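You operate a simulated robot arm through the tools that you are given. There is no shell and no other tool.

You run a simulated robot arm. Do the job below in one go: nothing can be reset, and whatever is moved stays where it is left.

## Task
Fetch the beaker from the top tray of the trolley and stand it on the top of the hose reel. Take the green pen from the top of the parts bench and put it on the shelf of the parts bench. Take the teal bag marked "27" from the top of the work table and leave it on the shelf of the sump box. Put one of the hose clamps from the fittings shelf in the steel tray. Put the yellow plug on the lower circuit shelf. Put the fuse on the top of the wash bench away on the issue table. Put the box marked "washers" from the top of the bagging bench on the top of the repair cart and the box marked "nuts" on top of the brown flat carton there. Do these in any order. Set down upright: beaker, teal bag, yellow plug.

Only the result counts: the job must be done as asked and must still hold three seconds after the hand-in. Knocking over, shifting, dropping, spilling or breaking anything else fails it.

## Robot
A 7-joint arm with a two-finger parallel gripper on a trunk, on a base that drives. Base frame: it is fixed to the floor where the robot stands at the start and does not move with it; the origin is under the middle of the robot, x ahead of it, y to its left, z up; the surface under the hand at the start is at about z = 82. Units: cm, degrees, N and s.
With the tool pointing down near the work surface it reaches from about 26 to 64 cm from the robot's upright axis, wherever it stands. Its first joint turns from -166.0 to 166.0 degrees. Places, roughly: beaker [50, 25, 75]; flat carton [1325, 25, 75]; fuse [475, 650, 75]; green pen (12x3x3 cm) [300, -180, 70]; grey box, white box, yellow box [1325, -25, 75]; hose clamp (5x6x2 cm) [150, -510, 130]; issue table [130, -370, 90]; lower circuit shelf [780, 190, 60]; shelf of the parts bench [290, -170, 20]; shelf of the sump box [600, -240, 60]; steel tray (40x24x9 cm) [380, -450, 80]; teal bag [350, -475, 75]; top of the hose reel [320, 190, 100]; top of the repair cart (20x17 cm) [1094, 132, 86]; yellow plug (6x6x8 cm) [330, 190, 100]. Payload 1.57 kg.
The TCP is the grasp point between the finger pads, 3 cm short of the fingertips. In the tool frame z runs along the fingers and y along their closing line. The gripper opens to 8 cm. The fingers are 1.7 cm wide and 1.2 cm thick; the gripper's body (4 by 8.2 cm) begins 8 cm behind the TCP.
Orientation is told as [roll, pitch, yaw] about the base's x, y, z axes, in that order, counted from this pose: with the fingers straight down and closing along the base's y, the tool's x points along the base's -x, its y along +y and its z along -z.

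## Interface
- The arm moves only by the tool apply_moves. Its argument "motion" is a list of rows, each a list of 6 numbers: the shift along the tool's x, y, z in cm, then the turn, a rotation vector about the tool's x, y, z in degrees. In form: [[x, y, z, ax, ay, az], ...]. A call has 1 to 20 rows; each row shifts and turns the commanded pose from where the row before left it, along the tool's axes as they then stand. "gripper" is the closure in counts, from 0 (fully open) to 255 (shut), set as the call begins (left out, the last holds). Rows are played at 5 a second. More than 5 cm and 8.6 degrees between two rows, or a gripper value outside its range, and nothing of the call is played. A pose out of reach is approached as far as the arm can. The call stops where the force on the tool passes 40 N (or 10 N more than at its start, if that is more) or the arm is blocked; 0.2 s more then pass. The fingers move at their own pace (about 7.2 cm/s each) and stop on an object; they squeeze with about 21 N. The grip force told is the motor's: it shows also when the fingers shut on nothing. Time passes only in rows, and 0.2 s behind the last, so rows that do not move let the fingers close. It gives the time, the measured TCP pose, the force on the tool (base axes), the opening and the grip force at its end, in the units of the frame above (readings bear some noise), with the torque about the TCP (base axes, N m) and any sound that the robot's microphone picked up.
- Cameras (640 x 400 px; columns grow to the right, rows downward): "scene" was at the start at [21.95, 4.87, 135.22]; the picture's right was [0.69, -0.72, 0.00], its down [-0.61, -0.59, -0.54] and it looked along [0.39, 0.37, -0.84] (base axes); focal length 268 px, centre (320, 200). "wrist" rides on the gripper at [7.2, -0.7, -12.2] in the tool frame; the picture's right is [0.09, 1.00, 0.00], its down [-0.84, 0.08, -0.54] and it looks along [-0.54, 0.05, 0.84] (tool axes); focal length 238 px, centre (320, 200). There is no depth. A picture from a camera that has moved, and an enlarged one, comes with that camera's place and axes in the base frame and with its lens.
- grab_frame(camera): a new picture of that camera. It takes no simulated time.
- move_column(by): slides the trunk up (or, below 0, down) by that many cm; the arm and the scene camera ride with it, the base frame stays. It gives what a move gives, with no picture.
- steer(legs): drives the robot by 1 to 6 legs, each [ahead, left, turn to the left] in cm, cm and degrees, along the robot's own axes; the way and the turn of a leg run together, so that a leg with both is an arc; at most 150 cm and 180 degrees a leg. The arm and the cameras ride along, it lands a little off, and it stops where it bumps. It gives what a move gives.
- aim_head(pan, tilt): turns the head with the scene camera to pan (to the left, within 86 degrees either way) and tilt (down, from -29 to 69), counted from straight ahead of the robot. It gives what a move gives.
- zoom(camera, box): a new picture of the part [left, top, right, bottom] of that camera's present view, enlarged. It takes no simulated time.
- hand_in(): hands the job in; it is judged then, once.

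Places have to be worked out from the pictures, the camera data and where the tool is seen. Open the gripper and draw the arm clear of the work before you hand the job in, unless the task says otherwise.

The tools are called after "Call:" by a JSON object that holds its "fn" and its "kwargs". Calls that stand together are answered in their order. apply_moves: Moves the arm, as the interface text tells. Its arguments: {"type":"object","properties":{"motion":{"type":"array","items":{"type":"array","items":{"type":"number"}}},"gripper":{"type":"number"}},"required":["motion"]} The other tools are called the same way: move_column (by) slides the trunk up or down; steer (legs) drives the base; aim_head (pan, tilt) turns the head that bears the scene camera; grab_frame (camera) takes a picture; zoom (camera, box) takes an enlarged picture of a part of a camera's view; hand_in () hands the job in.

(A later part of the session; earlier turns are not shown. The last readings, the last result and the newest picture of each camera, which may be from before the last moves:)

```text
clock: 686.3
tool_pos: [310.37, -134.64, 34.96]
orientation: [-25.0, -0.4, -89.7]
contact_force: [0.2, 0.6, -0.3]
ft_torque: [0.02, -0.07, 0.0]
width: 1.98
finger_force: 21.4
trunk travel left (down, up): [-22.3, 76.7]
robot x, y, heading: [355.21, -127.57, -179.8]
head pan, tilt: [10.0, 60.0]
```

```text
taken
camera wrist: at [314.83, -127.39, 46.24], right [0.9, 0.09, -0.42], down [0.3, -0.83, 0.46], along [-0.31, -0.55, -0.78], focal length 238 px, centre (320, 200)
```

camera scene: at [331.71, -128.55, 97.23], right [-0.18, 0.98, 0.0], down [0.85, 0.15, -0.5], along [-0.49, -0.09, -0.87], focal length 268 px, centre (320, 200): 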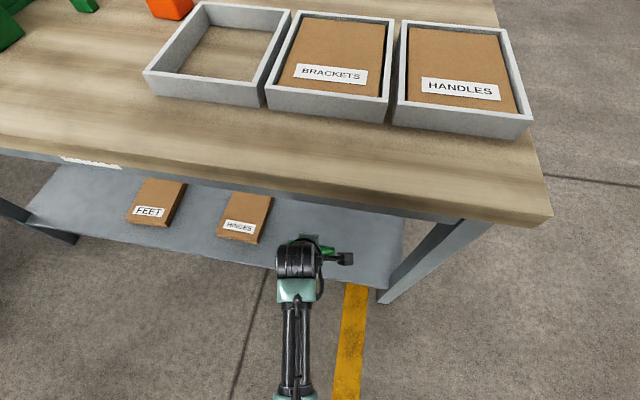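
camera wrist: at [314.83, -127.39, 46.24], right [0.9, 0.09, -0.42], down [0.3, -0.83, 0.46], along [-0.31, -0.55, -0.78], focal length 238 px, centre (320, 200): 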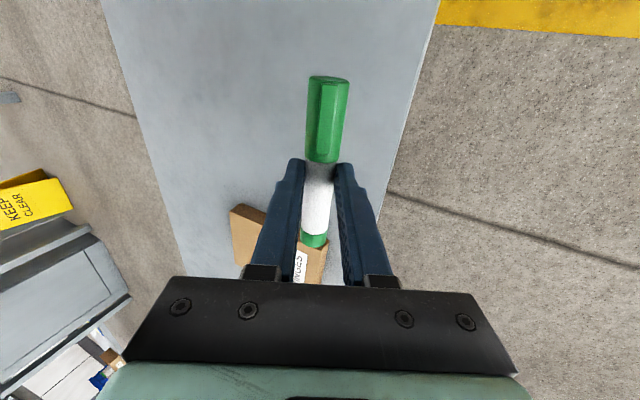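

The pen's end is ~4.5 cm from the HINGES box; I shift 2.5 cm away from it and lower 4.5 cm.

Call:
{"fn": "steer", "kwargs": {"legs": [[0, -2.6, 0]]}}

Call:
{"fn": "move_column", "kwargs": {"by": -4.5}}

Call:
{"fn": "grab_frame", "kwargs": {"camera": "wrist"}}

```text
clock: 687.1
tool_pos: [310.33, -132.05, 35.01]
orientation: [-25.1, -0.4, -89.7]
contact_force: [-0.5, 0.2, 0.2]
ft_torque: [0.0, -0.01, -0.02]
width: 1.94
finger_force: 20.5
trunk travel left (down, up): [-22.3, 76.7]
robot x, y, heading: [355.53, -125.1, -180.0]
head pan, tilt: [10.0, 60.0]
```

```text
clock: 688.0
tool_pos: [310.23, -132.03, 30.42]
orientation: [-25.1, -0.3, -89.7]
contact_force: [-0.3, 0.4, -0.3]
ft_torque: [-0.01, -0.01, -0.02]
width: 1.94
finger_force: 20.7
trunk travel left (down, up): [-17.8, 81.2]
robot x, y, heading: [355.42, -125.03, -179.8]
head pan, tilt: [10.0, 60.0]
```

```text
taken
camera wrist: at [314.82, -124.81, 41.73], right [0.9, 0.09, -0.42], down [0.3, -0.83, 0.46], along [-0.31, -0.55, -0.78], focal length 238 px, centre (320, 200)
```

wrist: 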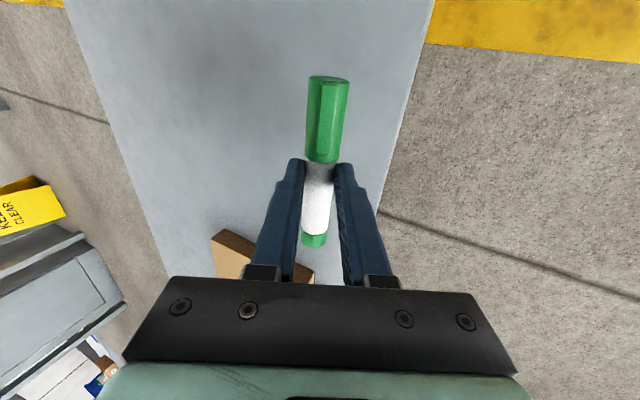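

Call:
{"fn": "move_column", "kwargs": {"by": -0.8}}

Call:
{"fn": "move_column", "kwargs": {"by": -0.6}}

```text
clock: 688.6
tool_pos: [310.19, -132.09, 29.6]
orientation: [-25.0, -0.3, -89.7]
contact_force: [-0.1, -0.2, 0.1]
ft_torque: [-0.01, -0.02, 0.0]
width: 1.98
finger_force: 20.7
trunk travel left (down, up): [-17.0, 82.0]
robot x, y, heading: [355.13, -124.61, -180.0]
head pan, tilt: [10.0, 60.0]
```

```text
clock: 689.1
tool_pos: [310.25, -131.98, 29.06]
orientation: [-25.1, -0.5, -89.6]
contact_force: [-0.2, -0.4, -0.1]
ft_torque: [0.01, 0.0, -0.01]
width: 1.97
finger_force: 20.9
trunk travel left (down, up): [-16.4, 82.6]
robot x, y, heading: [355.26, -125.06, -180.1]
head pan, tilt: [10.0, 60.0]
```

Call:
{"fn": "move_column", "kwargs": {"by": -0.6}}

Call:
{"fn": "move_column", "kwargs": {"by": -0.6}}

Call:
{"fn": "grab_frame", "kwargs": {"camera": "wrist"}}

```text
clock: 689.7
tool_pos: [310.24, -131.93, 28.35]
orientation: [-25.1, -0.4, -89.7]
contact_force: [0.0, -0.3, -0.5]
ft_torque: [0.01, -0.02, 0.04]
width: 1.96
finger_force: 21.0
trunk travel left (down, up): [-15.8, 83.2]
robot x, y, heading: [355.18, -124.78, -179.6]
head pan, tilt: [10.0, 60.0]
```

```text
clock: 690.2
tool_pos: [310.27, -131.95, 27.79]
orientation: [-25.1, -0.5, -89.8]
contact_force: [0.8, -0.1, -1.1]
ft_torque: [-0.03, 0.0, -0.03]
width: 1.97
finger_force: 20.9
trunk travel left (down, up): [-15.2, 83.8]
robot x, y, heading: [355.66, -124.59, -179.7]
head pan, tilt: [10.0, 60.0]
```

```text
taken
camera wrist: at [314.82, -124.81, 39.13], right [0.9, 0.09, -0.42], down [0.3, -0.83, 0.46], along [-0.31, -0.55, -0.78], focal length 238 px, centre (320, 200)
```

wrist: 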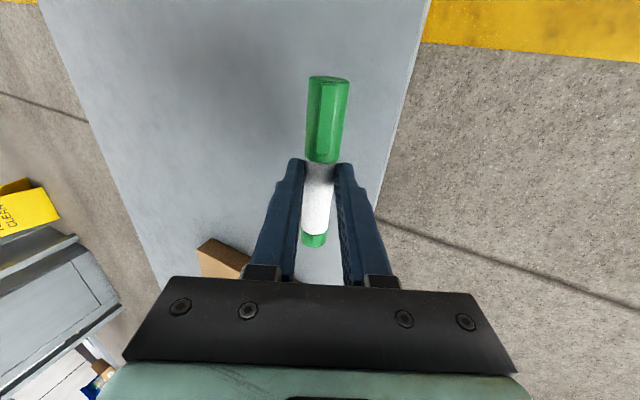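

Call:
{"fn": "move_column", "kwargs": {"by": -1}}

Call:
{"fn": "move_column", "kwargs": {"by": -0.7}}

Call:
{"fn": "zoom", "kwargs": {"camera": "scene", "box": [200, 170, 440, 320]}}

```text
clock: 690.8
tool_pos: [310.32, -132.05, 26.85]
orientation: [-25.1, -0.5, -89.6]
contact_force: [0.1, -0.3, -0.1]
ft_torque: [-0.01, -0.01, 0.02]
width: 1.97
finger_force: 20.4
trunk travel left (down, up): [-14.2, 84.8]
robot x, y, heading: [355.29, -125.01, -179.7]
head pan, tilt: [10.0, 60.0]
```

```text
clock: 691.4
tool_pos: [310.28, -132.1, 26.21]
orientation: [-25.0, -0.4, -89.7]
contact_force: [0.1, -0.8, -0.7]
ft_torque: [-0.01, -0.01, 0.0]
width: 1.93
finger_force: 21.4
trunk travel left (down, up): [-13.5, 85.5]
robot x, y, heading: [355.49, -124.66, -180.0]
head pan, tilt: [10.0, 60.0]
```

```text
2.67 times, centred on (320, 245) of scene
camera zoom: at [331.7, -125.97, 88.42], right [-0.18, 0.98, 0.0], down [0.85, 0.15, -0.5], along [-0.49, -0.09, -0.87], focal length 714 px, centre (320, 80)
```

zoom: 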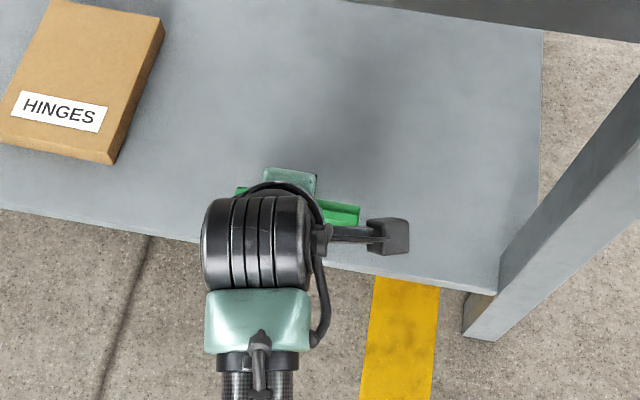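

Call:
{"fn": "move_column", "kwargs": {"by": -0.7}}

Call:
{"fn": "move_column", "kwargs": {"by": -0.7}}

```text
clock: 691.9
tool_pos: [310.3, -132.06, 25.38]
orientation: [-25.1, -0.3, -89.7]
contact_force: [0.2, -0.3, -0.5]
ft_torque: [0.02, 0.0, 0.0]
width: 1.98
finger_force: 20.5
trunk travel left (down, up): [-12.8, 86.2]
robot x, y, heading: [355.39, -124.64, -179.8]
head pan, tilt: [10.0, 60.0]
```

```text
clock: 692.5
tool_pos: [310.37, -131.96, 24.85]
orientation: [-25.1, -0.4, -89.6]
contact_force: [-1.5, -0.2, -0.9]
ft_torque: [-0.01, -0.02, -0.03]
width: 1.99
finger_force: 21.3
trunk travel left (down, up): [-12.1, 86.9]
robot x, y, heading: [355.11, -124.93, -179.7]
head pan, tilt: [10.0, 60.0]
```

The shelf is lower still (probably z≈20), which also puts its edge nearer; I move 2 cm further in and keep lowering.

Call:
{"fn": "steer", "kwargs": {"legs": [[2, 0, 0]]}}

Call:
{"fn": "move_column", "kwargs": {"by": -0.7}}

Call:
{"fn": "move_column", "kwargs": {"by": -0.6}}

Call:
{"fn": "grab_frame", "kwargs": {"camera": "wrist"}}

```text
clock: 693.3
tool_pos: [308.27, -132.13, 24.7]
orientation: [-25.1, -0.4, -89.6]
contact_force: [-0.1, 0.7, 0.2]
ft_torque: [-0.03, 0.01, -0.01]
width: 1.99
finger_force: 20.9
trunk travel left (down, up): [-12.1, 86.9]
robot x, y, heading: [353.22, -125.33, -179.8]
head pan, tilt: [10.0, 60.0]
```

```text
clock: 693.8
tool_pos: [308.23, -132.02, 24.02]
orientation: [-25.1, -0.3, -89.7]
contact_force: [-0.1, 0.3, -0.1]
ft_torque: [-0.04, 0.0, 0.01]
width: 1.96
finger_force: 20.9
trunk travel left (down, up): [-11.4, 87.6]
robot x, y, heading: [353.4, -125.06, -179.9]
head pan, tilt: [10.0, 60.0]
```

```text
clock: 694.4
tool_pos: [307.86, -132.08, 23.68]
orientation: [-25.5, -0.4, -89.7]
contact_force: [0.9, -0.4, 16.9]
ft_torque: [0.01, 0.11, -0.02]
width: 1.98
finger_force: 20.5
trunk travel left (down, up): [-10.8, 88.2]
robot x, y, heading: [353.11, -125.18, -179.8]
head pan, tilt: [10.0, 60.0]
```

```text
taken
camera wrist: at [312.68, -124.82, 34.99], right [0.9, 0.09, -0.43], down [0.31, -0.83, 0.46], along [-0.32, -0.55, -0.78], focal length 238 px, centre (320, 200)
```

wrist: 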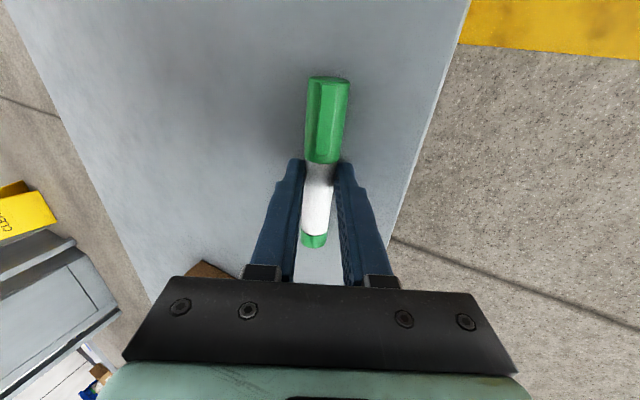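

Contact: the shelf is at z≈20, with the lower finger touching first. I raise 0.8 cm, reduce the tilt to ~12° so the pen itself is lowest, and lower again.

Call:
{"fn": "move_column", "kwargs": {"by": 0.9}}

Call:
{"fn": "apply_moves", "kwargs": {"motion": [[0, 0, 0, -6.5, 0, 0], [0, 0, 0, -6.5, 0, 0], [0, 0, 0, 0, 0, 0]]}}

Call:
{"fn": "grab_frame", "kwargs": {"camera": "scene"}}

Call:
{"fn": "move_column", "kwargs": {"by": -0.5}}

```text
clock: 695.0
tool_pos: [308.21, -132.0, 24.29]
orientation: [-24.9, -0.4, -89.6]
contact_force: [-0.6, 0.4, -0.6]
ft_torque: [0.02, -0.01, 0.02]
width: 1.98
finger_force: 21.1
trunk travel left (down, up): [-11.7, 87.3]
robot x, y, heading: [353.38, -124.72, -179.8]
head pan, tilt: [10.0, 60.0]
```

```text
clock: 695.8
tool_pos: [308.16, -132.11, 24.3]
orientation: [-12.1, -0.5, -89.7]
contact_force: [0.0, 0.4, 0.6]
ft_torque: [-0.01, 0.03, 0.02]
width: 1.96
finger_force: 21.1
trunk travel left (down, up): [-11.7, 87.3]
robot x, y, heading: [353.26, -124.9, -180.1]
head pan, tilt: [10.0, 60.0]
```

```text
taken
camera scene: at [329.68, -125.98, 86.63], right [-0.18, 0.98, 0.0], down [0.85, 0.15, -0.5], along [-0.49, -0.09, -0.87], focal length 268 px, centre (320, 200)
```

scene: 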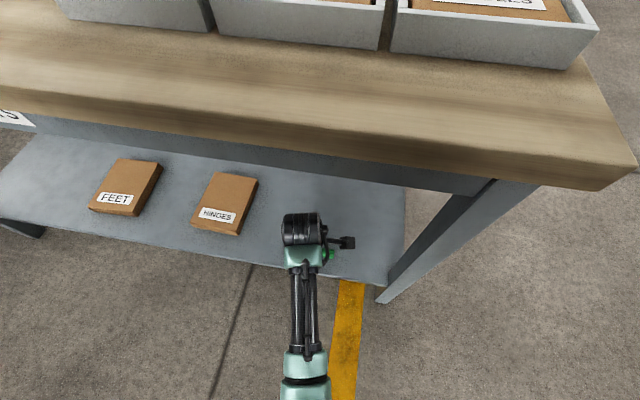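

```text
clock: 696.3
tool_pos: [308.31, -132.18, 23.81]
orientation: [-12.2, -0.4, -89.6]
contact_force: [0.5, 0.6, 1.2]
ft_torque: [-0.04, 0.01, 0.03]
width: 1.98
finger_force: 20.5
trunk travel left (down, up): [-11.2, 87.8]
robot x, y, heading: [353.09, -124.63, -179.6]
head pan, tilt: [10.0, 60.0]
```

Call:
{"fn": "move_column", "kwargs": {"by": -0.4}}

```text
clock: 696.8
tool_pos: [308.03, -132.11, 23.7]
orientation: [-12.6, -0.3, -89.6]
contact_force: [1.3, -0.3, 15.9]
ft_torque: [-0.04, -0.09, 0.02]
width: 1.94
finger_force: 21.0
trunk travel left (down, up): [-10.8, 88.2]
robot x, y, heading: [353.41, -124.77, -179.5]
head pan, tilt: [10.0, 60.0]
```

Contact. I ease off 0.2 cm, open to ~3.6 cm and rise.

Call:
{"fn": "move_column", "kwargs": {"by": 0.25}}

Call:
{"fn": "apply_moves", "kwargs": {"motion": [[0, 0, 0, 0, 0, 0], [0, 0, 0, 0, 0, 0], [0, 0, 0, 0, 0, 0]], "gripper": 140}}

Call:
{"fn": "move_column", "kwargs": {"by": 6}}

Call:
{"fn": "grab_frame", "kwargs": {"camera": "wrist"}}

```text
clock: 697.3
tool_pos: [308.33, -132.14, 23.6]
orientation: [-12.0, -0.4, -89.8]
contact_force: [-1.0, 0.0, 4.7]
ft_torque: [-0.02, 0.05, -0.01]
width: 1.98
finger_force: 20.7
trunk travel left (down, up): [-11.1, 87.9]
robot x, y, heading: [353.39, -124.78, -179.8]
head pan, tilt: [10.0, 60.0]
```

```text
clock: 698.1
tool_pos: [308.36, -132.04, 23.7]
orientation: [-12.0, -0.4, -89.7]
contact_force: [0.0, -0.5, -1.0]
ft_torque: [0.01, 0.0, -0.01]
width: 3.58
finger_force: 0.0
trunk travel left (down, up): [-11.1, 87.9]
robot x, y, heading: [353.28, -125.15, -180.0]
head pan, tilt: [10.0, 60.0]
```

```text
clock: 699.1
tool_pos: [308.4, -132.09, 29.67]
orientation: [-12.2, -0.3, -89.6]
contact_force: [-0.7, -0.1, 0.3]
ft_torque: [0.02, 0.02, 0.0]
width: 3.6
finger_force: 0.1
trunk travel left (down, up): [-17.1, 81.9]
robot x, y, heading: [353.24, -124.81, -180.1]
head pan, tilt: [10.0, 60.0]
```

```text
taken
camera wrist: at [310.17, -124.86, 41.7], right [0.97, 0.1, -0.21], down [0.19, -0.83, 0.52], along [-0.12, -0.55, -0.83], focal length 238 px, centre (320, 200)
```

wrist: 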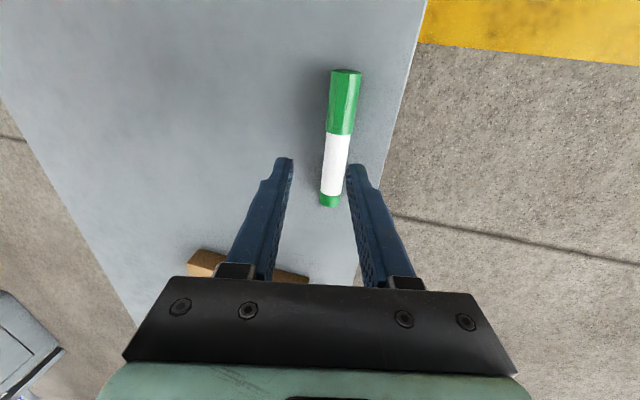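

The pen rests on the lower shelf. I back out, raise the trunk, and head for the bagging bench in the east.

Call:
{"fn": "steer", "kwargs": {"legs": [[-60, 0, 0]]}}

Call:
{"fn": "aim_head", "kwargs": {"pan": 10, "tilt": 45}}

Call:
{"fn": "grab_frame", "kwargs": {"camera": "scene"}}

Call:
{"fn": "move_column", "kwargs": {"by": 40}}

Call:
{"fn": "move_column", "kwargs": {"by": 38}}

```text
clock: 702.6
tool_pos: [368.83, -131.89, 29.65]
orientation: [-12.1, -0.4, -89.6]
contact_force: [0.4, 0.8, -1.3]
ft_torque: [-0.02, -0.01, 0.01]
width: 3.61
finger_force: 0.1
trunk travel left (down, up): [-17.1, 81.9]
robot x, y, heading: [413.65, -124.42, -180.0]
head pan, tilt: [10.0, 60.0]
```

```text
clock: 703.3
tool_pos: [368.87, -131.98, 29.66]
orientation: [-12.2, -0.5, -89.7]
contact_force: [0.5, 0.2, -0.3]
ft_torque: [-0.01, 0.03, 0.04]
width: 3.61
finger_force: 0.0
trunk travel left (down, up): [-17.1, 81.9]
robot x, y, heading: [414.15, -124.54, -180.1]
head pan, tilt: [10.0, 45.0]
```

```text
taken
camera scene: at [388.83, -126.05, 93.92], right [-0.18, 0.98, 0.0], down [0.7, 0.12, -0.71], along [-0.7, -0.12, -0.71], focal length 268 px, centre (320, 200)
```

scene: 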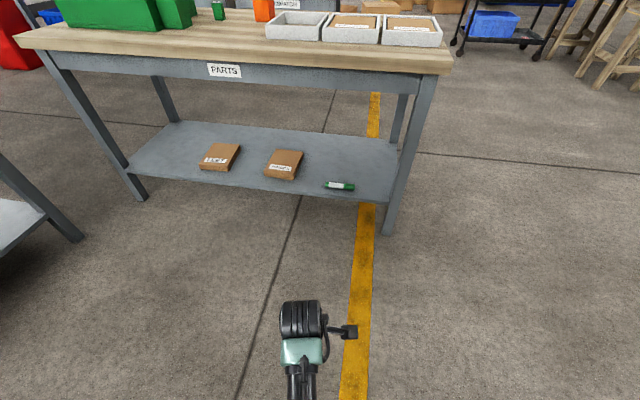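

```text
clock: 707.2
tool_pos: [368.86, -131.91, 69.71]
orientation: [-12.1, -0.4, -89.7]
contact_force: [-0.8, -0.5, -0.8]
ft_torque: [-0.01, 0.01, -0.01]
width: 3.61
finger_force: 0.2
trunk travel left (down, up): [-57.1, 41.9]
robot x, y, heading: [413.74, -124.15, -180.0]
head pan, tilt: [10.0, 45.0]
```

```text
clock: 710.8
tool_pos: [368.81, -131.99, 107.73]
orientation: [-12.0, -0.5, -89.7]
contact_force: [-0.1, 0.1, 0.8]
ft_torque: [-0.01, 0.03, 0.02]
width: 3.62
finger_force: 0.0
trunk travel left (down, up): [-95.1, 3.9]
robot x, y, heading: [413.82, -124.77, -179.9]
head pan, tilt: [10.0, 45.0]
```

Confirmed: the pen lies on the bench's lower shelf. I turn east and drive along y≈−140 to x≈745, then look.

Call:
{"fn": "steer", "kwargs": {"legs": [[0, 0, 90], [0, 0, 90], [0, -15, 0], [120, 0, 0], [115, 0, 0], [100, 0, 0]]}}

Call:
{"fn": "aim_head", "kwargs": {"pan": 0, "tilt": 20}}

Call:
{"fn": "grab_frame", "kwargs": {"camera": "scene"}}

Call:
{"fn": "aim_head", "kwargs": {"pan": 50, "tilt": 25}}

Call:
{"fn": "grab_frame", "kwargs": {"camera": "scene"}}

```text
clock: 735.7
tool_pos: [792.74, -130.58, 107.71]
orientation: [-12.2, -0.3, 90.4]
contact_force: [0.5, -0.1, -0.4]
ft_torque: [0.01, 0.02, 0.0]
width: 3.62
finger_force: 0.0
trunk travel left (down, up): [-95.1, 3.9]
robot x, y, heading: [747.69, -138.22, 0.1]
head pan, tilt: [10.0, 45.0]
```

```text
clock: 736.6
tool_pos: [792.67, -130.52, 107.72]
orientation: [-12.1, -0.4, 90.4]
contact_force: [0.2, -0.3, -0.4]
ft_torque: [0.02, -0.02, 0.03]
width: 3.61
finger_force: 0.1
trunk travel left (down, up): [-95.1, 3.9]
robot x, y, heading: [747.96, -138.15, 0.2]
head pan, tilt: [0.0, 20.0]
```

```text
taken
camera scene: at [773.9, -137.75, 175.79], right [0.0, -1.0, 0.0], down [-0.34, 0.0, -0.94], along [0.94, 0.0, -0.34], focal length 268 px, centre (320, 200)
```

scene: 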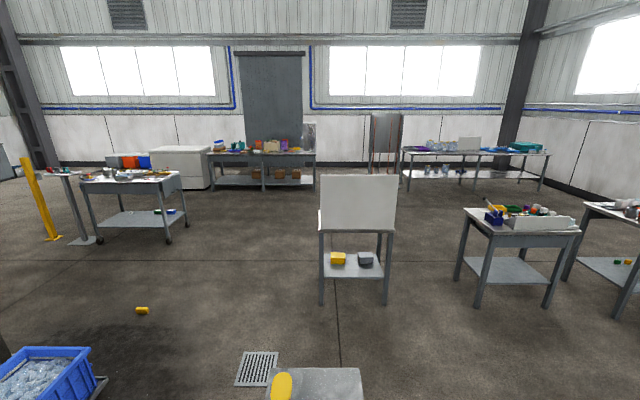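

```text
clock: 737.7
tool_pos: [792.62, -130.48, 107.66]
orientation: [-12.2, -0.4, 90.4]
contact_force: [0.4, 0.0, 0.9]
ft_torque: [0.0, -0.01, 0.0]
width: 3.63
finger_force: 0.1
trunk travel left (down, up): [-95.1, 3.9]
robot x, y, heading: [747.43, -137.93, 0.1]
head pan, tilt: [50.0, 25.0]
```

```text
taken
camera scene: at [770.5, -130.72, 174.98], right [0.77, -0.64, 0.0], down [-0.27, -0.32, -0.91], along [0.58, 0.7, -0.42], focal length 268 px, centre (320, 200)
```

scene: 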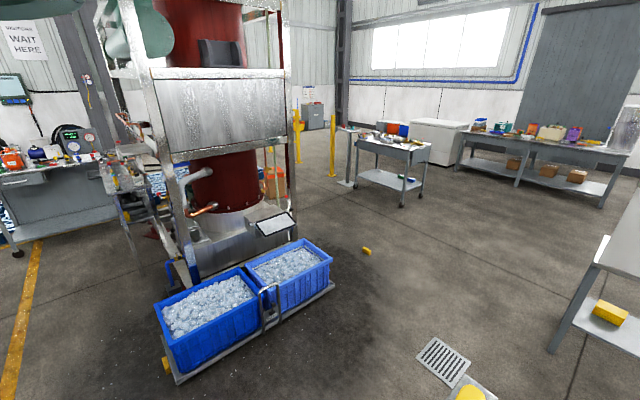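

Now I see the whole east side: repair cart at about (1093, 47–159), bagging bench near (1310, −25), a glove table ahead (x≥830, y −118…−153) and a whiteboard table (977–1010, −140…−200). I go round south of the glove table, then north-east.

Call:
{"fn": "steer", "kwargs": {"legs": [[42, 0, 0], [0, -62, 0], [68, 0, 0], [66, 0, 0], [0, 75, 0], [0, 75, 0]]}}

Call:
{"fn": "aim_head", "kwargs": {"pan": 0, "tilt": 20}}

Call:
{"fn": "grab_frame", "kwargs": {"camera": "scene"}}

Call:
{"fn": "aim_head", "kwargs": {"pan": 45, "tilt": 25}}

Call:
{"fn": "grab_frame", "kwargs": {"camera": "scene"}}

```text
clock: 757.3
tool_pos: [969.47, -43.1, 107.74]
orientation: [-12.0, -0.3, 88.9]
contact_force: [1.1, -0.7, 1.1]
ft_torque: [0.02, -0.02, -0.02]
width: 3.63
finger_force: 0.0
trunk travel left (down, up): [-95.1, 3.9]
robot x, y, heading: [924.32, -49.44, -1.4]
head pan, tilt: [50.0, 25.0]
```

```text
clock: 758.5
tool_pos: [969.45, -43.06, 107.77]
orientation: [-12.1, -0.4, 88.8]
contact_force: [0.7, -0.1, -0.4]
ft_torque: [-0.03, -0.03, 0.0]
width: 3.61
finger_force: 0.0
trunk travel left (down, up): [-95.1, 3.9]
robot x, y, heading: [924.01, -48.88, -1.4]
head pan, tilt: [0.0, 20.0]
```

```text
taken
camera scene: at [950.59, -49.73, 175.79], right [-0.02, -1.0, 0.0], down [-0.34, 0.01, -0.94], along [0.94, -0.02, -0.34], focal length 268 px, centre (320, 200)
```

scene: 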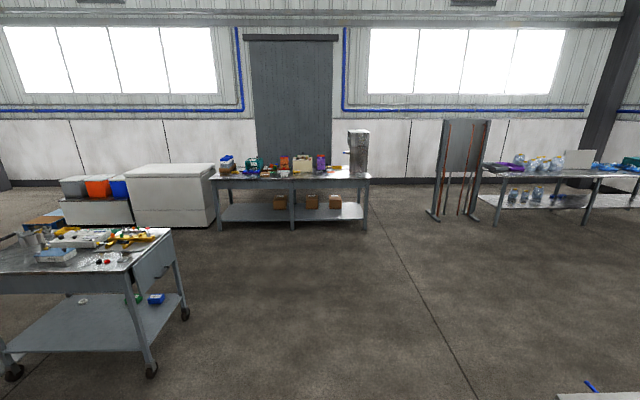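

```text
clock: 759.6
tool_pos: [969.6, -43.14, 107.65]
orientation: [-12.2, -0.4, 88.8]
contact_force: [0.0, -0.2, 0.0]
ft_torque: [0.0, 0.02, -0.03]
width: 3.63
finger_force: 0.1
trunk travel left (down, up): [-95.1, 3.9]
robot x, y, heading: [924.56, -49.17, -1.0]
head pan, tilt: [45.0, 25.0]
```

```text
taken
camera scene: at [947.95, -43.19, 174.98], right [0.69, -0.72, 0.0], down [-0.31, -0.29, -0.91], along [0.66, 0.63, -0.42], focal length 268 px, centre (320, 200)
```

scene: 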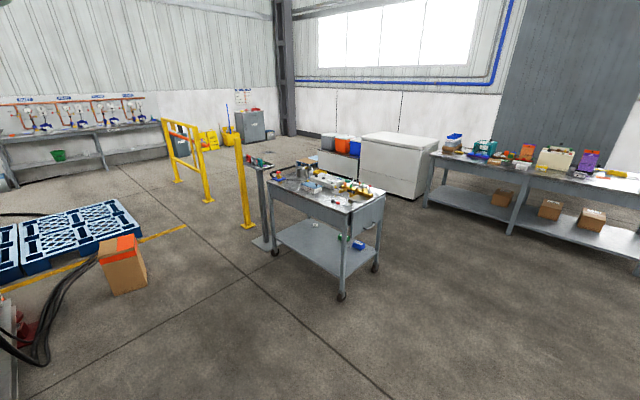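

Call:
{"fn": "zoom", "kwargs": {"camera": "scene", "box": [230, 140, 400, 250]}}

Call:
{"fn": "aim_head", "kwargs": {"pan": 0, "tilt": 15}}

Call:
{"fn": "zoom", "kwargs": {"camera": "scene", "box": [200, 120, 400, 245]}}

```text
3.64 times, centred on (315, 195) of scene
camera zoom: at [947.95, -43.19, 174.98], right [0.69, -0.72, 0.0], down [-0.31, -0.29, -0.91], along [0.66, 0.63, -0.42], focal length 973 px, centre (338, 218)
```

zoom: 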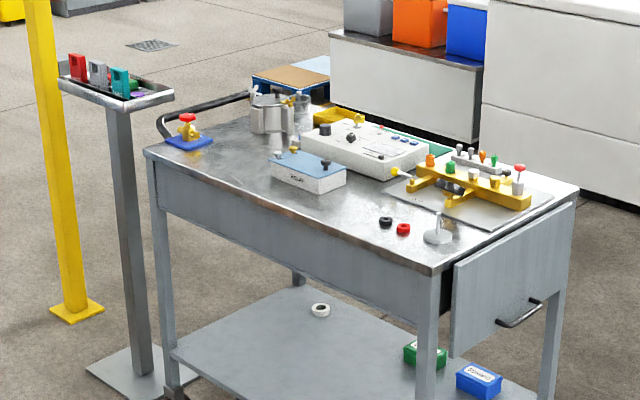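

```text
clock: 760.7
tool_pos: [969.48, -43.11, 107.66]
orientation: [-12.1, -0.4, 88.9]
contact_force: [1.3, -0.2, 0.7]
ft_torque: [0.03, -0.02, -0.05]
width: 3.59
finger_force: 0.1
trunk travel left (down, up): [-95.1, 3.9]
robot x, y, heading: [924.12, -49.03, -1.2]
head pan, tilt: [0.0, 15.0]
```

```text
3.20 times, centred on (300, 182) of scene
camera zoom: at [950.62, -49.75, 176.6], right [-0.02, -1.0, 0.0], down [-0.26, 0.01, -0.97], along [0.97, -0.02, -0.26], focal length 856 px, centre (384, 256)
```

zoom: 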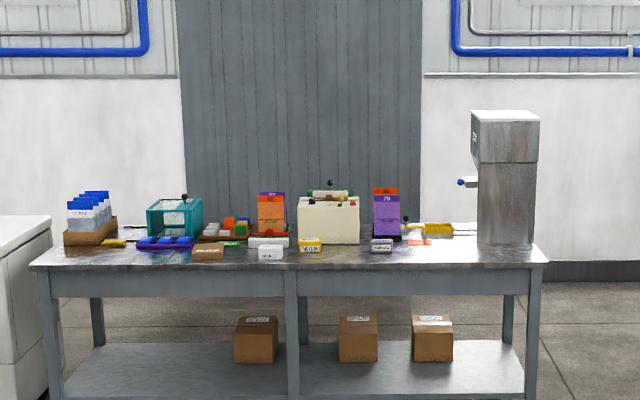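

Small grey, white and yellow boxes and a brown flat carton stand along the front of the bagging bench. I drive closer to read the labels.

Call:
{"fn": "steer", "kwargs": {"legs": [[0, 0, 1.2], [140, 0, 0], [140, 0, 0]]}}

Call:
{"fn": "aim_head", "kwargs": {"pan": 0, "tilt": 35}}

Call:
{"fn": "grab_frame", "kwargs": {"camera": "scene"}}

Call:
{"fn": "zoom", "kwargs": {"camera": "scene", "box": [150, 190, 470, 350]}}

```text
clock: 774.8
tool_pos: [1251.73, -41.47, 107.68]
orientation: [-12.2, -0.4, 90.5]
contact_force: [-0.4, -0.1, -0.6]
ft_torque: [-0.01, -0.03, 0.01]
width: 3.6
finger_force: 0.1
trunk travel left (down, up): [-95.1, 3.9]
robot x, y, heading: [1206.75, -48.98, 0.4]
head pan, tilt: [0.0, 15.0]
```

```text
clock: 775.6
tool_pos: [1251.82, -41.48, 107.6]
orientation: [-12.1, -0.4, 90.5]
contact_force: [-0.2, -0.2, -0.3]
ft_torque: [0.0, 0.01, 0.03]
width: 3.62
finger_force: 0.1
trunk travel left (down, up): [-95.1, 3.9]
robot x, y, heading: [1206.82, -48.99, 0.5]
head pan, tilt: [0.0, 35.0]
```

```text
taken
camera scene: at [1232.59, -48.73, 173.41], right [0.01, -1.0, 0.0], down [-0.57, 0.0, -0.82], along [0.82, 0.01, -0.57], focal length 268 px, centre (320, 200)
```

scene: 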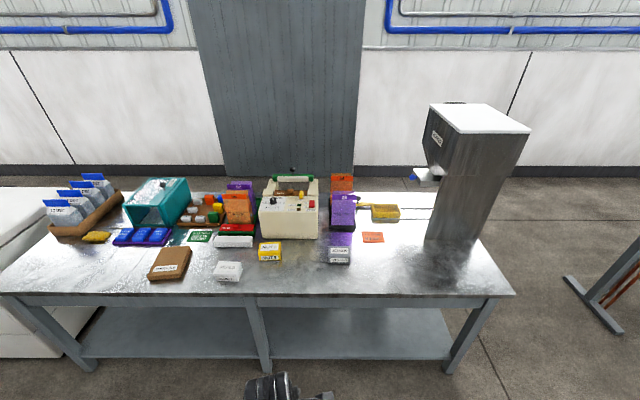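

```text
2.00 times, centred on (310, 270) of scene
camera zoom: at [1232.59, -48.73, 173.41], right [0.01, -1.0, 0.0], down [-0.57, 0.0, -0.82], along [0.82, 0.01, -0.57], focal length 535 px, centre (340, 60)
```

zoom: 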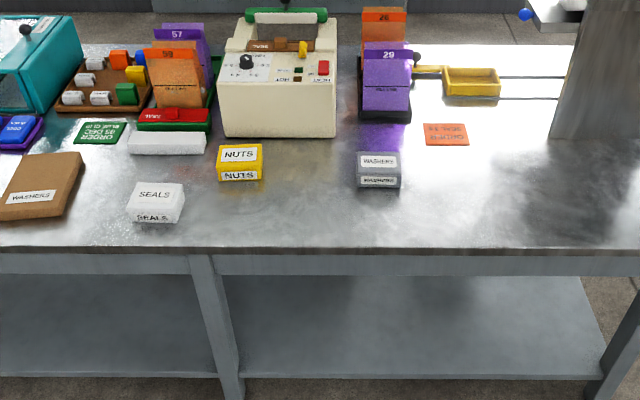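

Call:
{"fn": "zoom", "kwargs": {"camera": "scene", "box": [140, 225, 290, 290]}}

Call:
{"fn": "zoom", "kwargs": {"camera": "scene", "box": [300, 210, 400, 272]}}

```text
4.27 times, centred on (215, 258) of scene
camera zoom: at [1232.59, -48.73, 173.41], right [0.01, -1.0, 0.0], down [-0.57, 0.0, -0.82], along [0.82, 0.01, -0.57], focal length 1142 px, centre (768, -45)
```

zoom: 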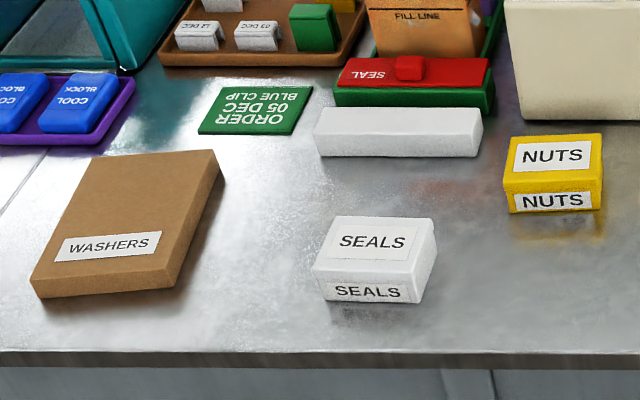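

```text
6.40 times, centred on (350, 241) of scene
camera zoom: at [1232.59, -48.73, 173.41], right [0.01, -1.0, 0.0], down [-0.57, 0.0, -0.82], along [0.82, 0.01, -0.57], focal length 1713 px, centre (128, -62)
```

zoom: 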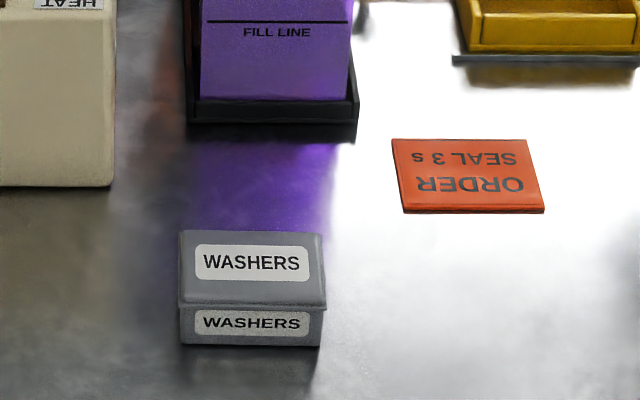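

Yellow = NUTS, grey = WASHERS, white = SEALS; the brown flat carton is on this bench too. I move 40 cm closer and look down for accurate positions and sizes.

Call:
{"fn": "steer", "kwargs": {"legs": [[40, 0, 0]]}}

Call:
{"fn": "aim_head", "kwargs": {"pan": 0, "tilt": 55}}

Call:
{"fn": "grab_frame", "kwargs": {"camera": "scene"}}

Call:
{"fn": "zoom", "kwargs": {"camera": "scene", "box": [130, 100, 420, 281]}}

Call:
{"fn": "grab_frame", "kwargs": {"camera": "wrist"}}

```text
clock: 778.0
tool_pos: [1290.77, -41.22, 107.61]
orientation: [-12.2, -0.5, 90.5]
contact_force: [-0.1, 0.4, 0.4]
ft_torque: [-0.03, -0.02, 0.04]
width: 3.61
finger_force: 0.0
trunk travel left (down, up): [-95.1, 3.9]
robot x, y, heading: [1245.61, -48.81, 0.4]
head pan, tilt: [0.0, 35.0]
```

```text
clock: 778.9
tool_pos: [1290.85, -41.3, 107.63]
orientation: [-12.1, -0.4, 90.5]
contact_force: [-0.8, -0.7, -0.2]
ft_torque: [-0.01, -0.01, 0.0]
width: 3.61
finger_force: 0.0
trunk travel left (down, up): [-95.1, 3.9]
robot x, y, heading: [1245.78, -49.02, 0.5]
head pan, tilt: [0.0, 55.0]
```

```text
taken
camera scene: at [1270.02, -48.48, 170.59], right [0.01, -1.0, 0.0], down [-0.82, -0.01, -0.57], along [0.57, 0.0, -0.82], focal length 268 px, centre (320, 200)
```

scene: 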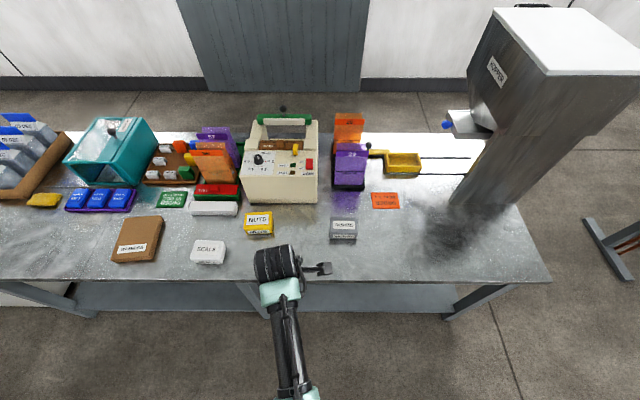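

```text
2.21 times, centred on (275, 190) of scene
camera zoom: at [1270.02, -48.48, 170.59], right [0.01, -1.0, 0.0], down [-0.82, -0.01, -0.57], along [0.57, 0.0, -0.82], focal length 591 px, centre (419, 221)
```

zoom: 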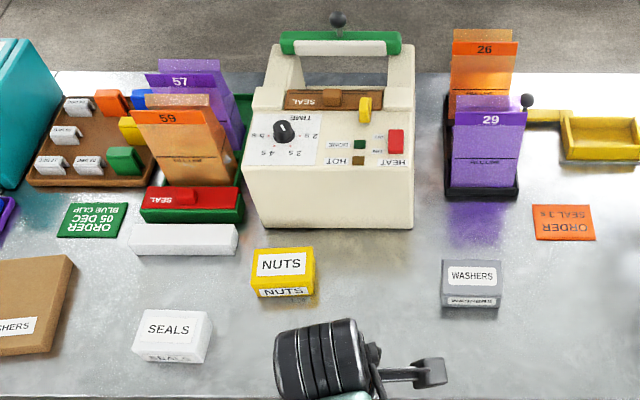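

```text
taken
camera wrist: at [1289.0, -48.57, 119.7], right [-0.97, -0.1, -0.21], down [-0.2, 0.83, 0.52], along [0.12, 0.55, -0.83], focal length 238 px, centre (320, 200)
```

wrist: 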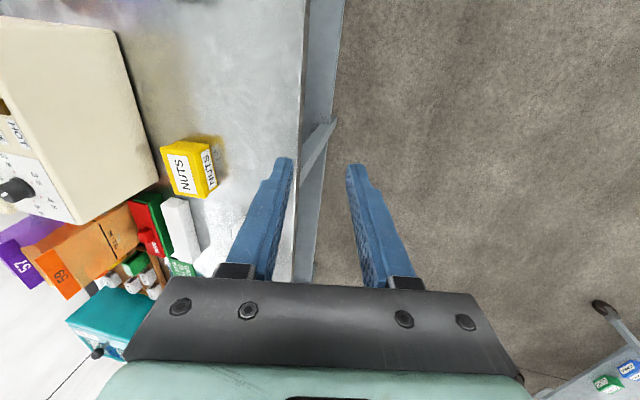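

Call:
{"fn": "zoom", "kwargs": {"camera": "scene", "box": [225, 195, 375, 289]}}

Call:
{"fn": "zoom", "kwargs": {"camera": "scene", "box": [100, 195, 250, 289]}}

Call:
{"fn": "zoom", "kwargs": {"camera": "wrist", "box": [130, 110, 250, 220]}}

```text
4.26 times, centred on (300, 242) of scene
camera zoom: at [1270.02, -48.48, 170.59], right [0.01, -1.0, 0.0], down [-0.82, -0.01, -0.57], along [0.57, 0.0, -0.82], focal length 1139 px, centre (405, 21)
```

zoom: 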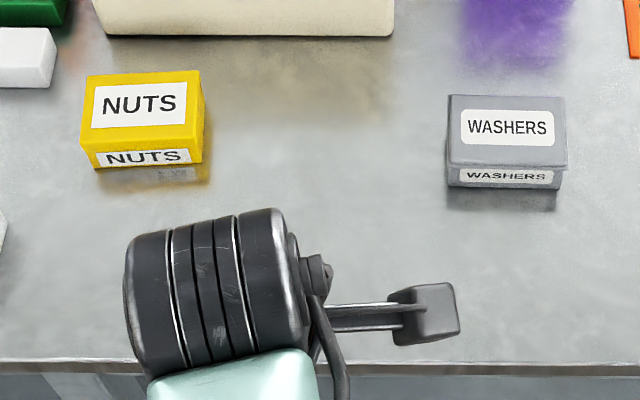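

```text
4.26 times, centred on (175, 242) of scene
camera zoom: at [1270.02, -48.48, 170.59], right [0.01, -1.0, 0.0], down [-0.82, -0.01, -0.57], along [0.57, 0.0, -0.82], focal length 1139 px, centre (937, 21)
```

zoom: 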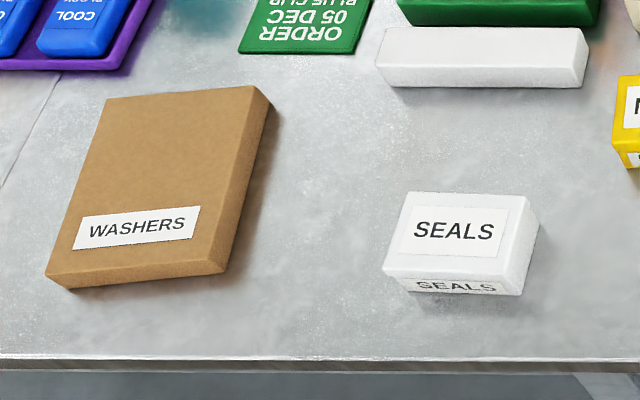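

```text
3.64 times, centred on (190, 165) of wrist
camera zoom: at [1289.0, -48.57, 119.7], right [-0.97, -0.1, -0.21], down [-0.2, 0.83, 0.52], along [0.12, 0.55, -0.83], focal length 867 px, centre (793, 327)
```

zoom: 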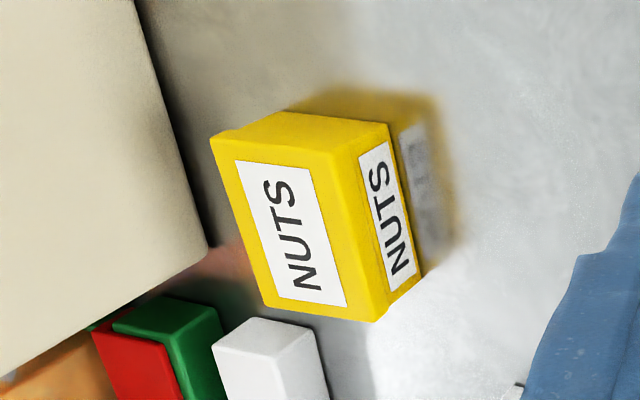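

The NUTS box is about 9.5×7.3 cm, top z≈86.8, centred at (1318.7, −26.2); WASHERS is 9.9×6.7 at (1317.2, −57.2); the flat carton is centred near (1312.6, 16). Both boxes fit between the fully open fingers across x. I make the hand vertical, open fully and move over NUTS.

Call:
{"fn": "apply_moves", "kwargs": {"motion": [[0, 0, 0, -6, 0, 0], [0, 0, 0, -6.1, 0, 0], [0, 0, 0, 0, 0, 0]], "gripper": 0}}

Call:
{"fn": "steer", "kwargs": {"legs": [[0, 15, 0], [27.5, 0, 0]]}}

Call:
{"fn": "grab_frame", "kwargs": {"camera": "wrist"}}

Call:
{"fn": "grab_frame", "kwargs": {"camera": "scene"}}

```text
clock: 779.7
tool_pos: [1290.73, -41.17, 107.77]
orientation: [0.1, -0.4, 90.4]
contact_force: [-0.4, 0.0, 0.3]
ft_torque: [0.01, -0.04, 0.0]
width: 7.99
finger_force: 0.0
trunk travel left (down, up): [-95.1, 3.9]
robot x, y, heading: [1245.74, -48.71, 0.3]
head pan, tilt: [0.0, 55.0]
```

```text
clock: 782.6
tool_pos: [1318.54, -26.16, 107.67]
orientation: [-0.1, -0.4, 90.5]
contact_force: [0.7, 0.7, 0.2]
ft_torque: [0.0, 0.02, 0.04]
width: 7.98
finger_force: 0.0
trunk travel left (down, up): [-95.1, 3.9]
robot x, y, heading: [1273.5, -33.47, 0.4]
head pan, tilt: [0.0, 55.0]
```

```text
taken
camera wrist: at [1319.18, -33.41, 119.89], right [-0.99, -0.1, 0.0], down [-0.08, 0.83, 0.55], along [-0.05, 0.55, -0.84], focal length 238 px, centre (320, 200)
```

wrist: 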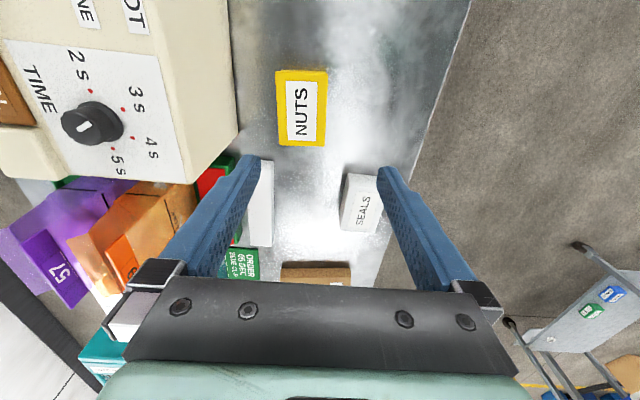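

```text
taken
camera scene: at [1297.59, -33.29, 170.6], right [0.01, -1.0, 0.0], down [-0.82, 0.0, -0.57], along [0.57, 0.0, -0.82], focal length 268 px, centre (320, 200)
```

scene: 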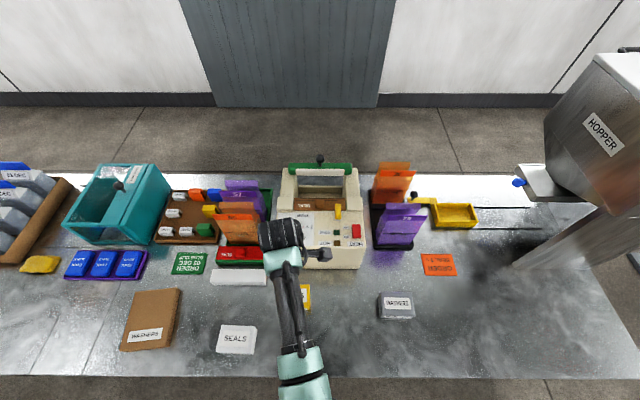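

Call:
{"fn": "zoom", "kwargs": {"camera": "wrist", "box": [240, 50, 370, 160]}}

```text
3.64 times, centred on (305, 105) of wrist
camera zoom: at [1319.18, -33.41, 119.89], right [-0.99, -0.1, 0.0], down [-0.08, 0.83, 0.55], along [-0.05, 0.55, -0.84], focal length 867 px, centre (374, 546)
```

zoom: 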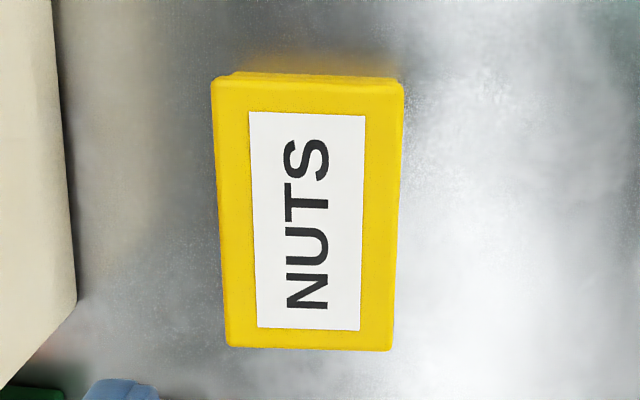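

Seen straight down, the box is 6.5 cm across x and centred 2.3 cm further in (x≈1320.9). I shift and lower 9 cm to re-check.

Call:
{"fn": "apply_moves", "kwargs": {"motion": [[0, -2.3, 0, 0, 0, 0], [0, 0, 3, 0, 0, 0], [0, 0, 3, 0, 0, 0], [0, 0, 3, 0, 0, 0], [0, 0, 0, 0, 0, 0]]}}

Call:
{"fn": "grab_frame", "kwargs": {"camera": "wrist"}}

```text
clock: 783.8
tool_pos: [1321.08, -25.94, 98.61]
orientation: [-0.2, -0.3, 90.5]
contact_force: [0.5, 0.3, 0.7]
ft_torque: [0.04, -0.02, -0.04]
width: 8.0
finger_force: 0.1
trunk travel left (down, up): [-95.1, 3.9]
robot x, y, heading: [1273.59, -33.5, 0.3]
head pan, tilt: [0.0, 55.0]
```

```text
taken
camera wrist: at [1321.79, -33.26, 110.79], right [-0.99, -0.1, 0.0], down [-0.08, 0.83, 0.55], along [-0.05, 0.55, -0.84], focal length 238 px, centre (320, 200)
```

wrist: 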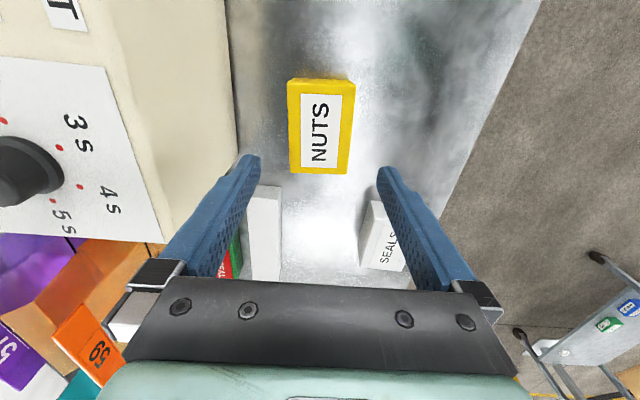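

Centred. I lower 11 cm so the fingers straddle the box, and check.

Call:
{"fn": "apply_moves", "kwargs": {"motion": [[0, 0, 3, 0, 0, 0], [0, 0, 3, 0, 0, 0], [0, 0, 3, 0, 0, 0], [0, 0, 1.5, 0, 0, 0], [0, 0, 0, 0, 0, 0]]}}

Call:
{"fn": "grab_frame", "kwargs": {"camera": "wrist"}}

```text
clock: 785.0
tool_pos: [1320.79, -26.03, 91.71]
orientation: [-0.1, -0.4, 90.4]
contact_force: [0.0, -0.5, 0.2]
ft_torque: [-0.03, 0.03, 0.02]
width: 8.02
finger_force: 0.0
out of reach, approached as far as the arm can: row 3, 4
trunk travel left (down, up): [-95.1, 3.9]
robot x, y, heading: [1272.93, -33.34, -0.1]
head pan, tilt: [0.0, 55.0]
```

```text
taken
camera wrist: at [1321.51, -33.28, 103.79], right [-0.99, -0.1, 0.0], down [-0.08, 0.83, 0.55], along [-0.05, 0.54, -0.84], focal length 238 px, centre (320, 200)
```

wrist: 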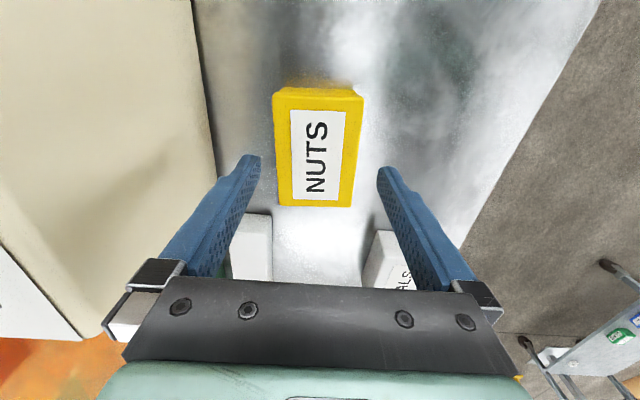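

The arm's reach ended at 91.7; I finish with the trunk, 4.2 cm down.

Call:
{"fn": "move_column", "kwargs": {"by": -4.2}}

Call:
{"fn": "grab_frame", "kwargs": {"camera": "wrist"}}

```text
clock: 785.8
tool_pos: [1320.82, -25.91, 87.39]
orientation: [0.0, -0.4, 90.5]
contact_force: [-0.2, 0.0, 0.8]
ft_torque: [0.01, 0.0, -0.03]
width: 8.0
finger_force: 0.1
trunk travel left (down, up): [-90.9, 8.1]
robot x, y, heading: [1273.28, -33.2, 0.2]
head pan, tilt: [0.0, 55.0]
```

```text
taken
camera wrist: at [1321.46, -33.3, 99.61], right [-0.99, -0.1, 0.0], down [-0.08, 0.83, 0.55], along [-0.05, 0.54, -0.84], focal length 238 px, centre (320, 200)
```

wrist: 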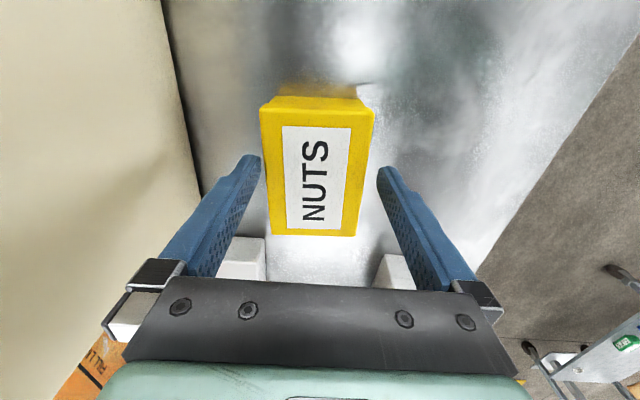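

The fingers flank the box by ~2 cm. I lower 0.4 cm more and close.

Call:
{"fn": "move_column", "kwargs": {"by": -0.4}}

Call:
{"fn": "apply_moves", "kwargs": {"motion": [[0, 0, 0, 0, 0, 0], [0, 0, 0, 0, 0, 0], [0, 0, 0, 0, 0, 0], [0, 0, 0, 0, 0, 0]], "gripper": 255}}

Call:
{"fn": "move_column", "kwargs": {"by": 4}}

Call:
{"fn": "grab_frame", "kwargs": {"camera": "wrist"}}

```text
clock: 786.4
tool_pos: [1320.75, -26.0, 87.0]
orientation: [-0.1, -0.4, 90.5]
contact_force: [1.1, -0.4, 0.5]
ft_torque: [-0.02, 0.0, 0.05]
width: 7.99
finger_force: 0.1
trunk travel left (down, up): [-90.5, 8.5]
robot x, y, heading: [1273.34, -33.73, 0.3]
head pan, tilt: [0.0, 55.0]
```

```text
clock: 787.4
tool_pos: [1320.71, -25.99, 87.15]
orientation: [-0.1, -0.4, 90.4]
contact_force: [0.2, -0.2, 1.3]
ft_torque: [0.01, 0.0, 0.08]
width: 7.01
finger_force: 21.1
trunk travel left (down, up): [-90.5, 8.5]
robot x, y, heading: [1273.39, -33.93, 0.4]
head pan, tilt: [0.0, 55.0]
```

```text
clock: 788.2
tool_pos: [1320.61, -25.87, 91.04]
orientation: [0.0, -0.4, 90.4]
contact_force: [-0.5, -1.3, -2.5]
ft_torque: [0.0, -0.01, 0.03]
width: 7.03
finger_force: 21.5
trunk travel left (down, up): [-94.5, 4.5]
robot x, y, heading: [1273.49, -33.72, 0.4]
head pan, tilt: [0.0, 55.0]
```

```text
taken
camera wrist: at [1321.49, -33.29, 103.19], right [-0.99, -0.1, 0.0], down [-0.08, 0.83, 0.55], along [-0.05, 0.54, -0.84], focal length 238 px, centre (320, 200)
```

wrist: 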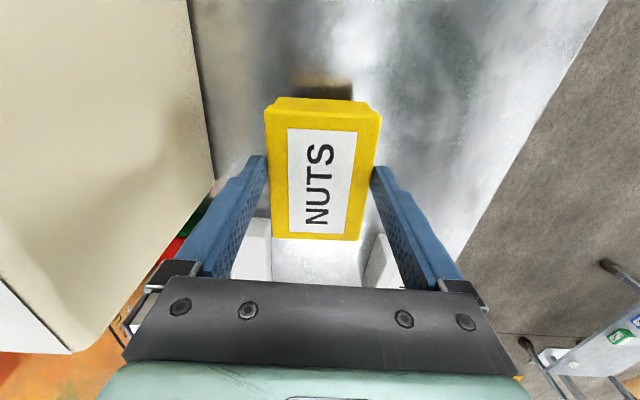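

NUTS is held. I raise it, back up 10 cm, strafe left over to the flat carton and look down.

Call:
{"fn": "apply_moves", "kwargs": {"motion": [[0, 0, -2, 0, 0, 0], [0, 0, -3, 0, 0, 0], [0, 0, -3, 0, 0, 0], [0, 0, -2, 0, 0, 0], [0, 0, 0, 0, 0, 0]]}}

Call:
{"fn": "steer", "kwargs": {"legs": [[-9, 0, 0], [0, 41, 0]]}}

Call:
{"fn": "grab_frame", "kwargs": {"camera": "wrist"}}

Call:
{"fn": "aim_head", "kwargs": {"pan": 5, "tilt": 55}}

Call:
{"fn": "grab_frame", "kwargs": {"camera": "scene"}}

```text
clock: 789.4
tool_pos: [1320.57, -26.0, 101.0]
orientation: [0.0, -0.4, 90.4]
contact_force: [0.0, -0.5, -1.8]
ft_torque: [-0.03, 0.0, -0.03]
width: 7.01
finger_force: 21.2
trunk travel left (down, up): [-94.5, 4.5]
robot x, y, heading: [1273.55, -33.44, 0.3]
head pan, tilt: [0.0, 55.0]
```

```text
clock: 792.7
tool_pos: [1311.07, 16.07, 101.04]
orientation: [0.0, -0.4, 90.9]
contact_force: [0.4, -0.6, -1.7]
ft_torque: [-0.03, -0.03, 0.03]
width: 6.99
finger_force: 21.0
trunk travel left (down, up): [-94.5, 4.5]
robot x, y, heading: [1264.04, 8.05, 0.8]
head pan, tilt: [0.0, 55.0]
```

```text
taken
camera wrist: at [1311.92, 8.74, 113.23], right [-0.99, -0.11, 0.0], down [-0.09, 0.83, 0.55], along [-0.06, 0.54, -0.84], focal length 238 px, centre (320, 200)
```

wrist: 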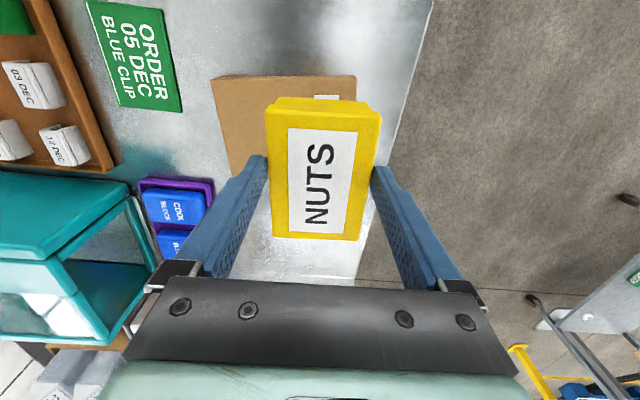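

```text
clock: 793.3
tool_pos: [1311.07, 16.11, 101.11]
orientation: [0.1, -0.4, 90.8]
contact_force: [-0.4, 0.1, -2.7]
ft_torque: [-0.01, -0.01, 0.02]
width: 6.98
finger_force: 21.2
trunk travel left (down, up): [-94.5, 4.5]
robot x, y, heading: [1264.24, 8.26, 0.9]
head pan, tilt: [5.0, 55.0]
```

```text
taken
camera scene: at [1288.19, 9.15, 169.98], right [0.1, -0.99, 0.0], down [-0.82, -0.08, -0.57], along [0.57, 0.06, -0.82], focal length 268 px, centre (320, 200)
```

scene: 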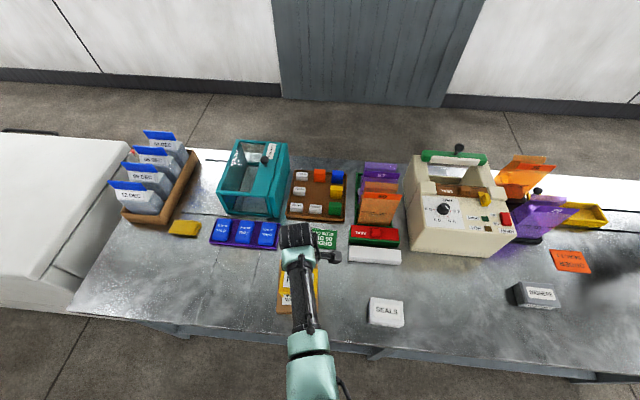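

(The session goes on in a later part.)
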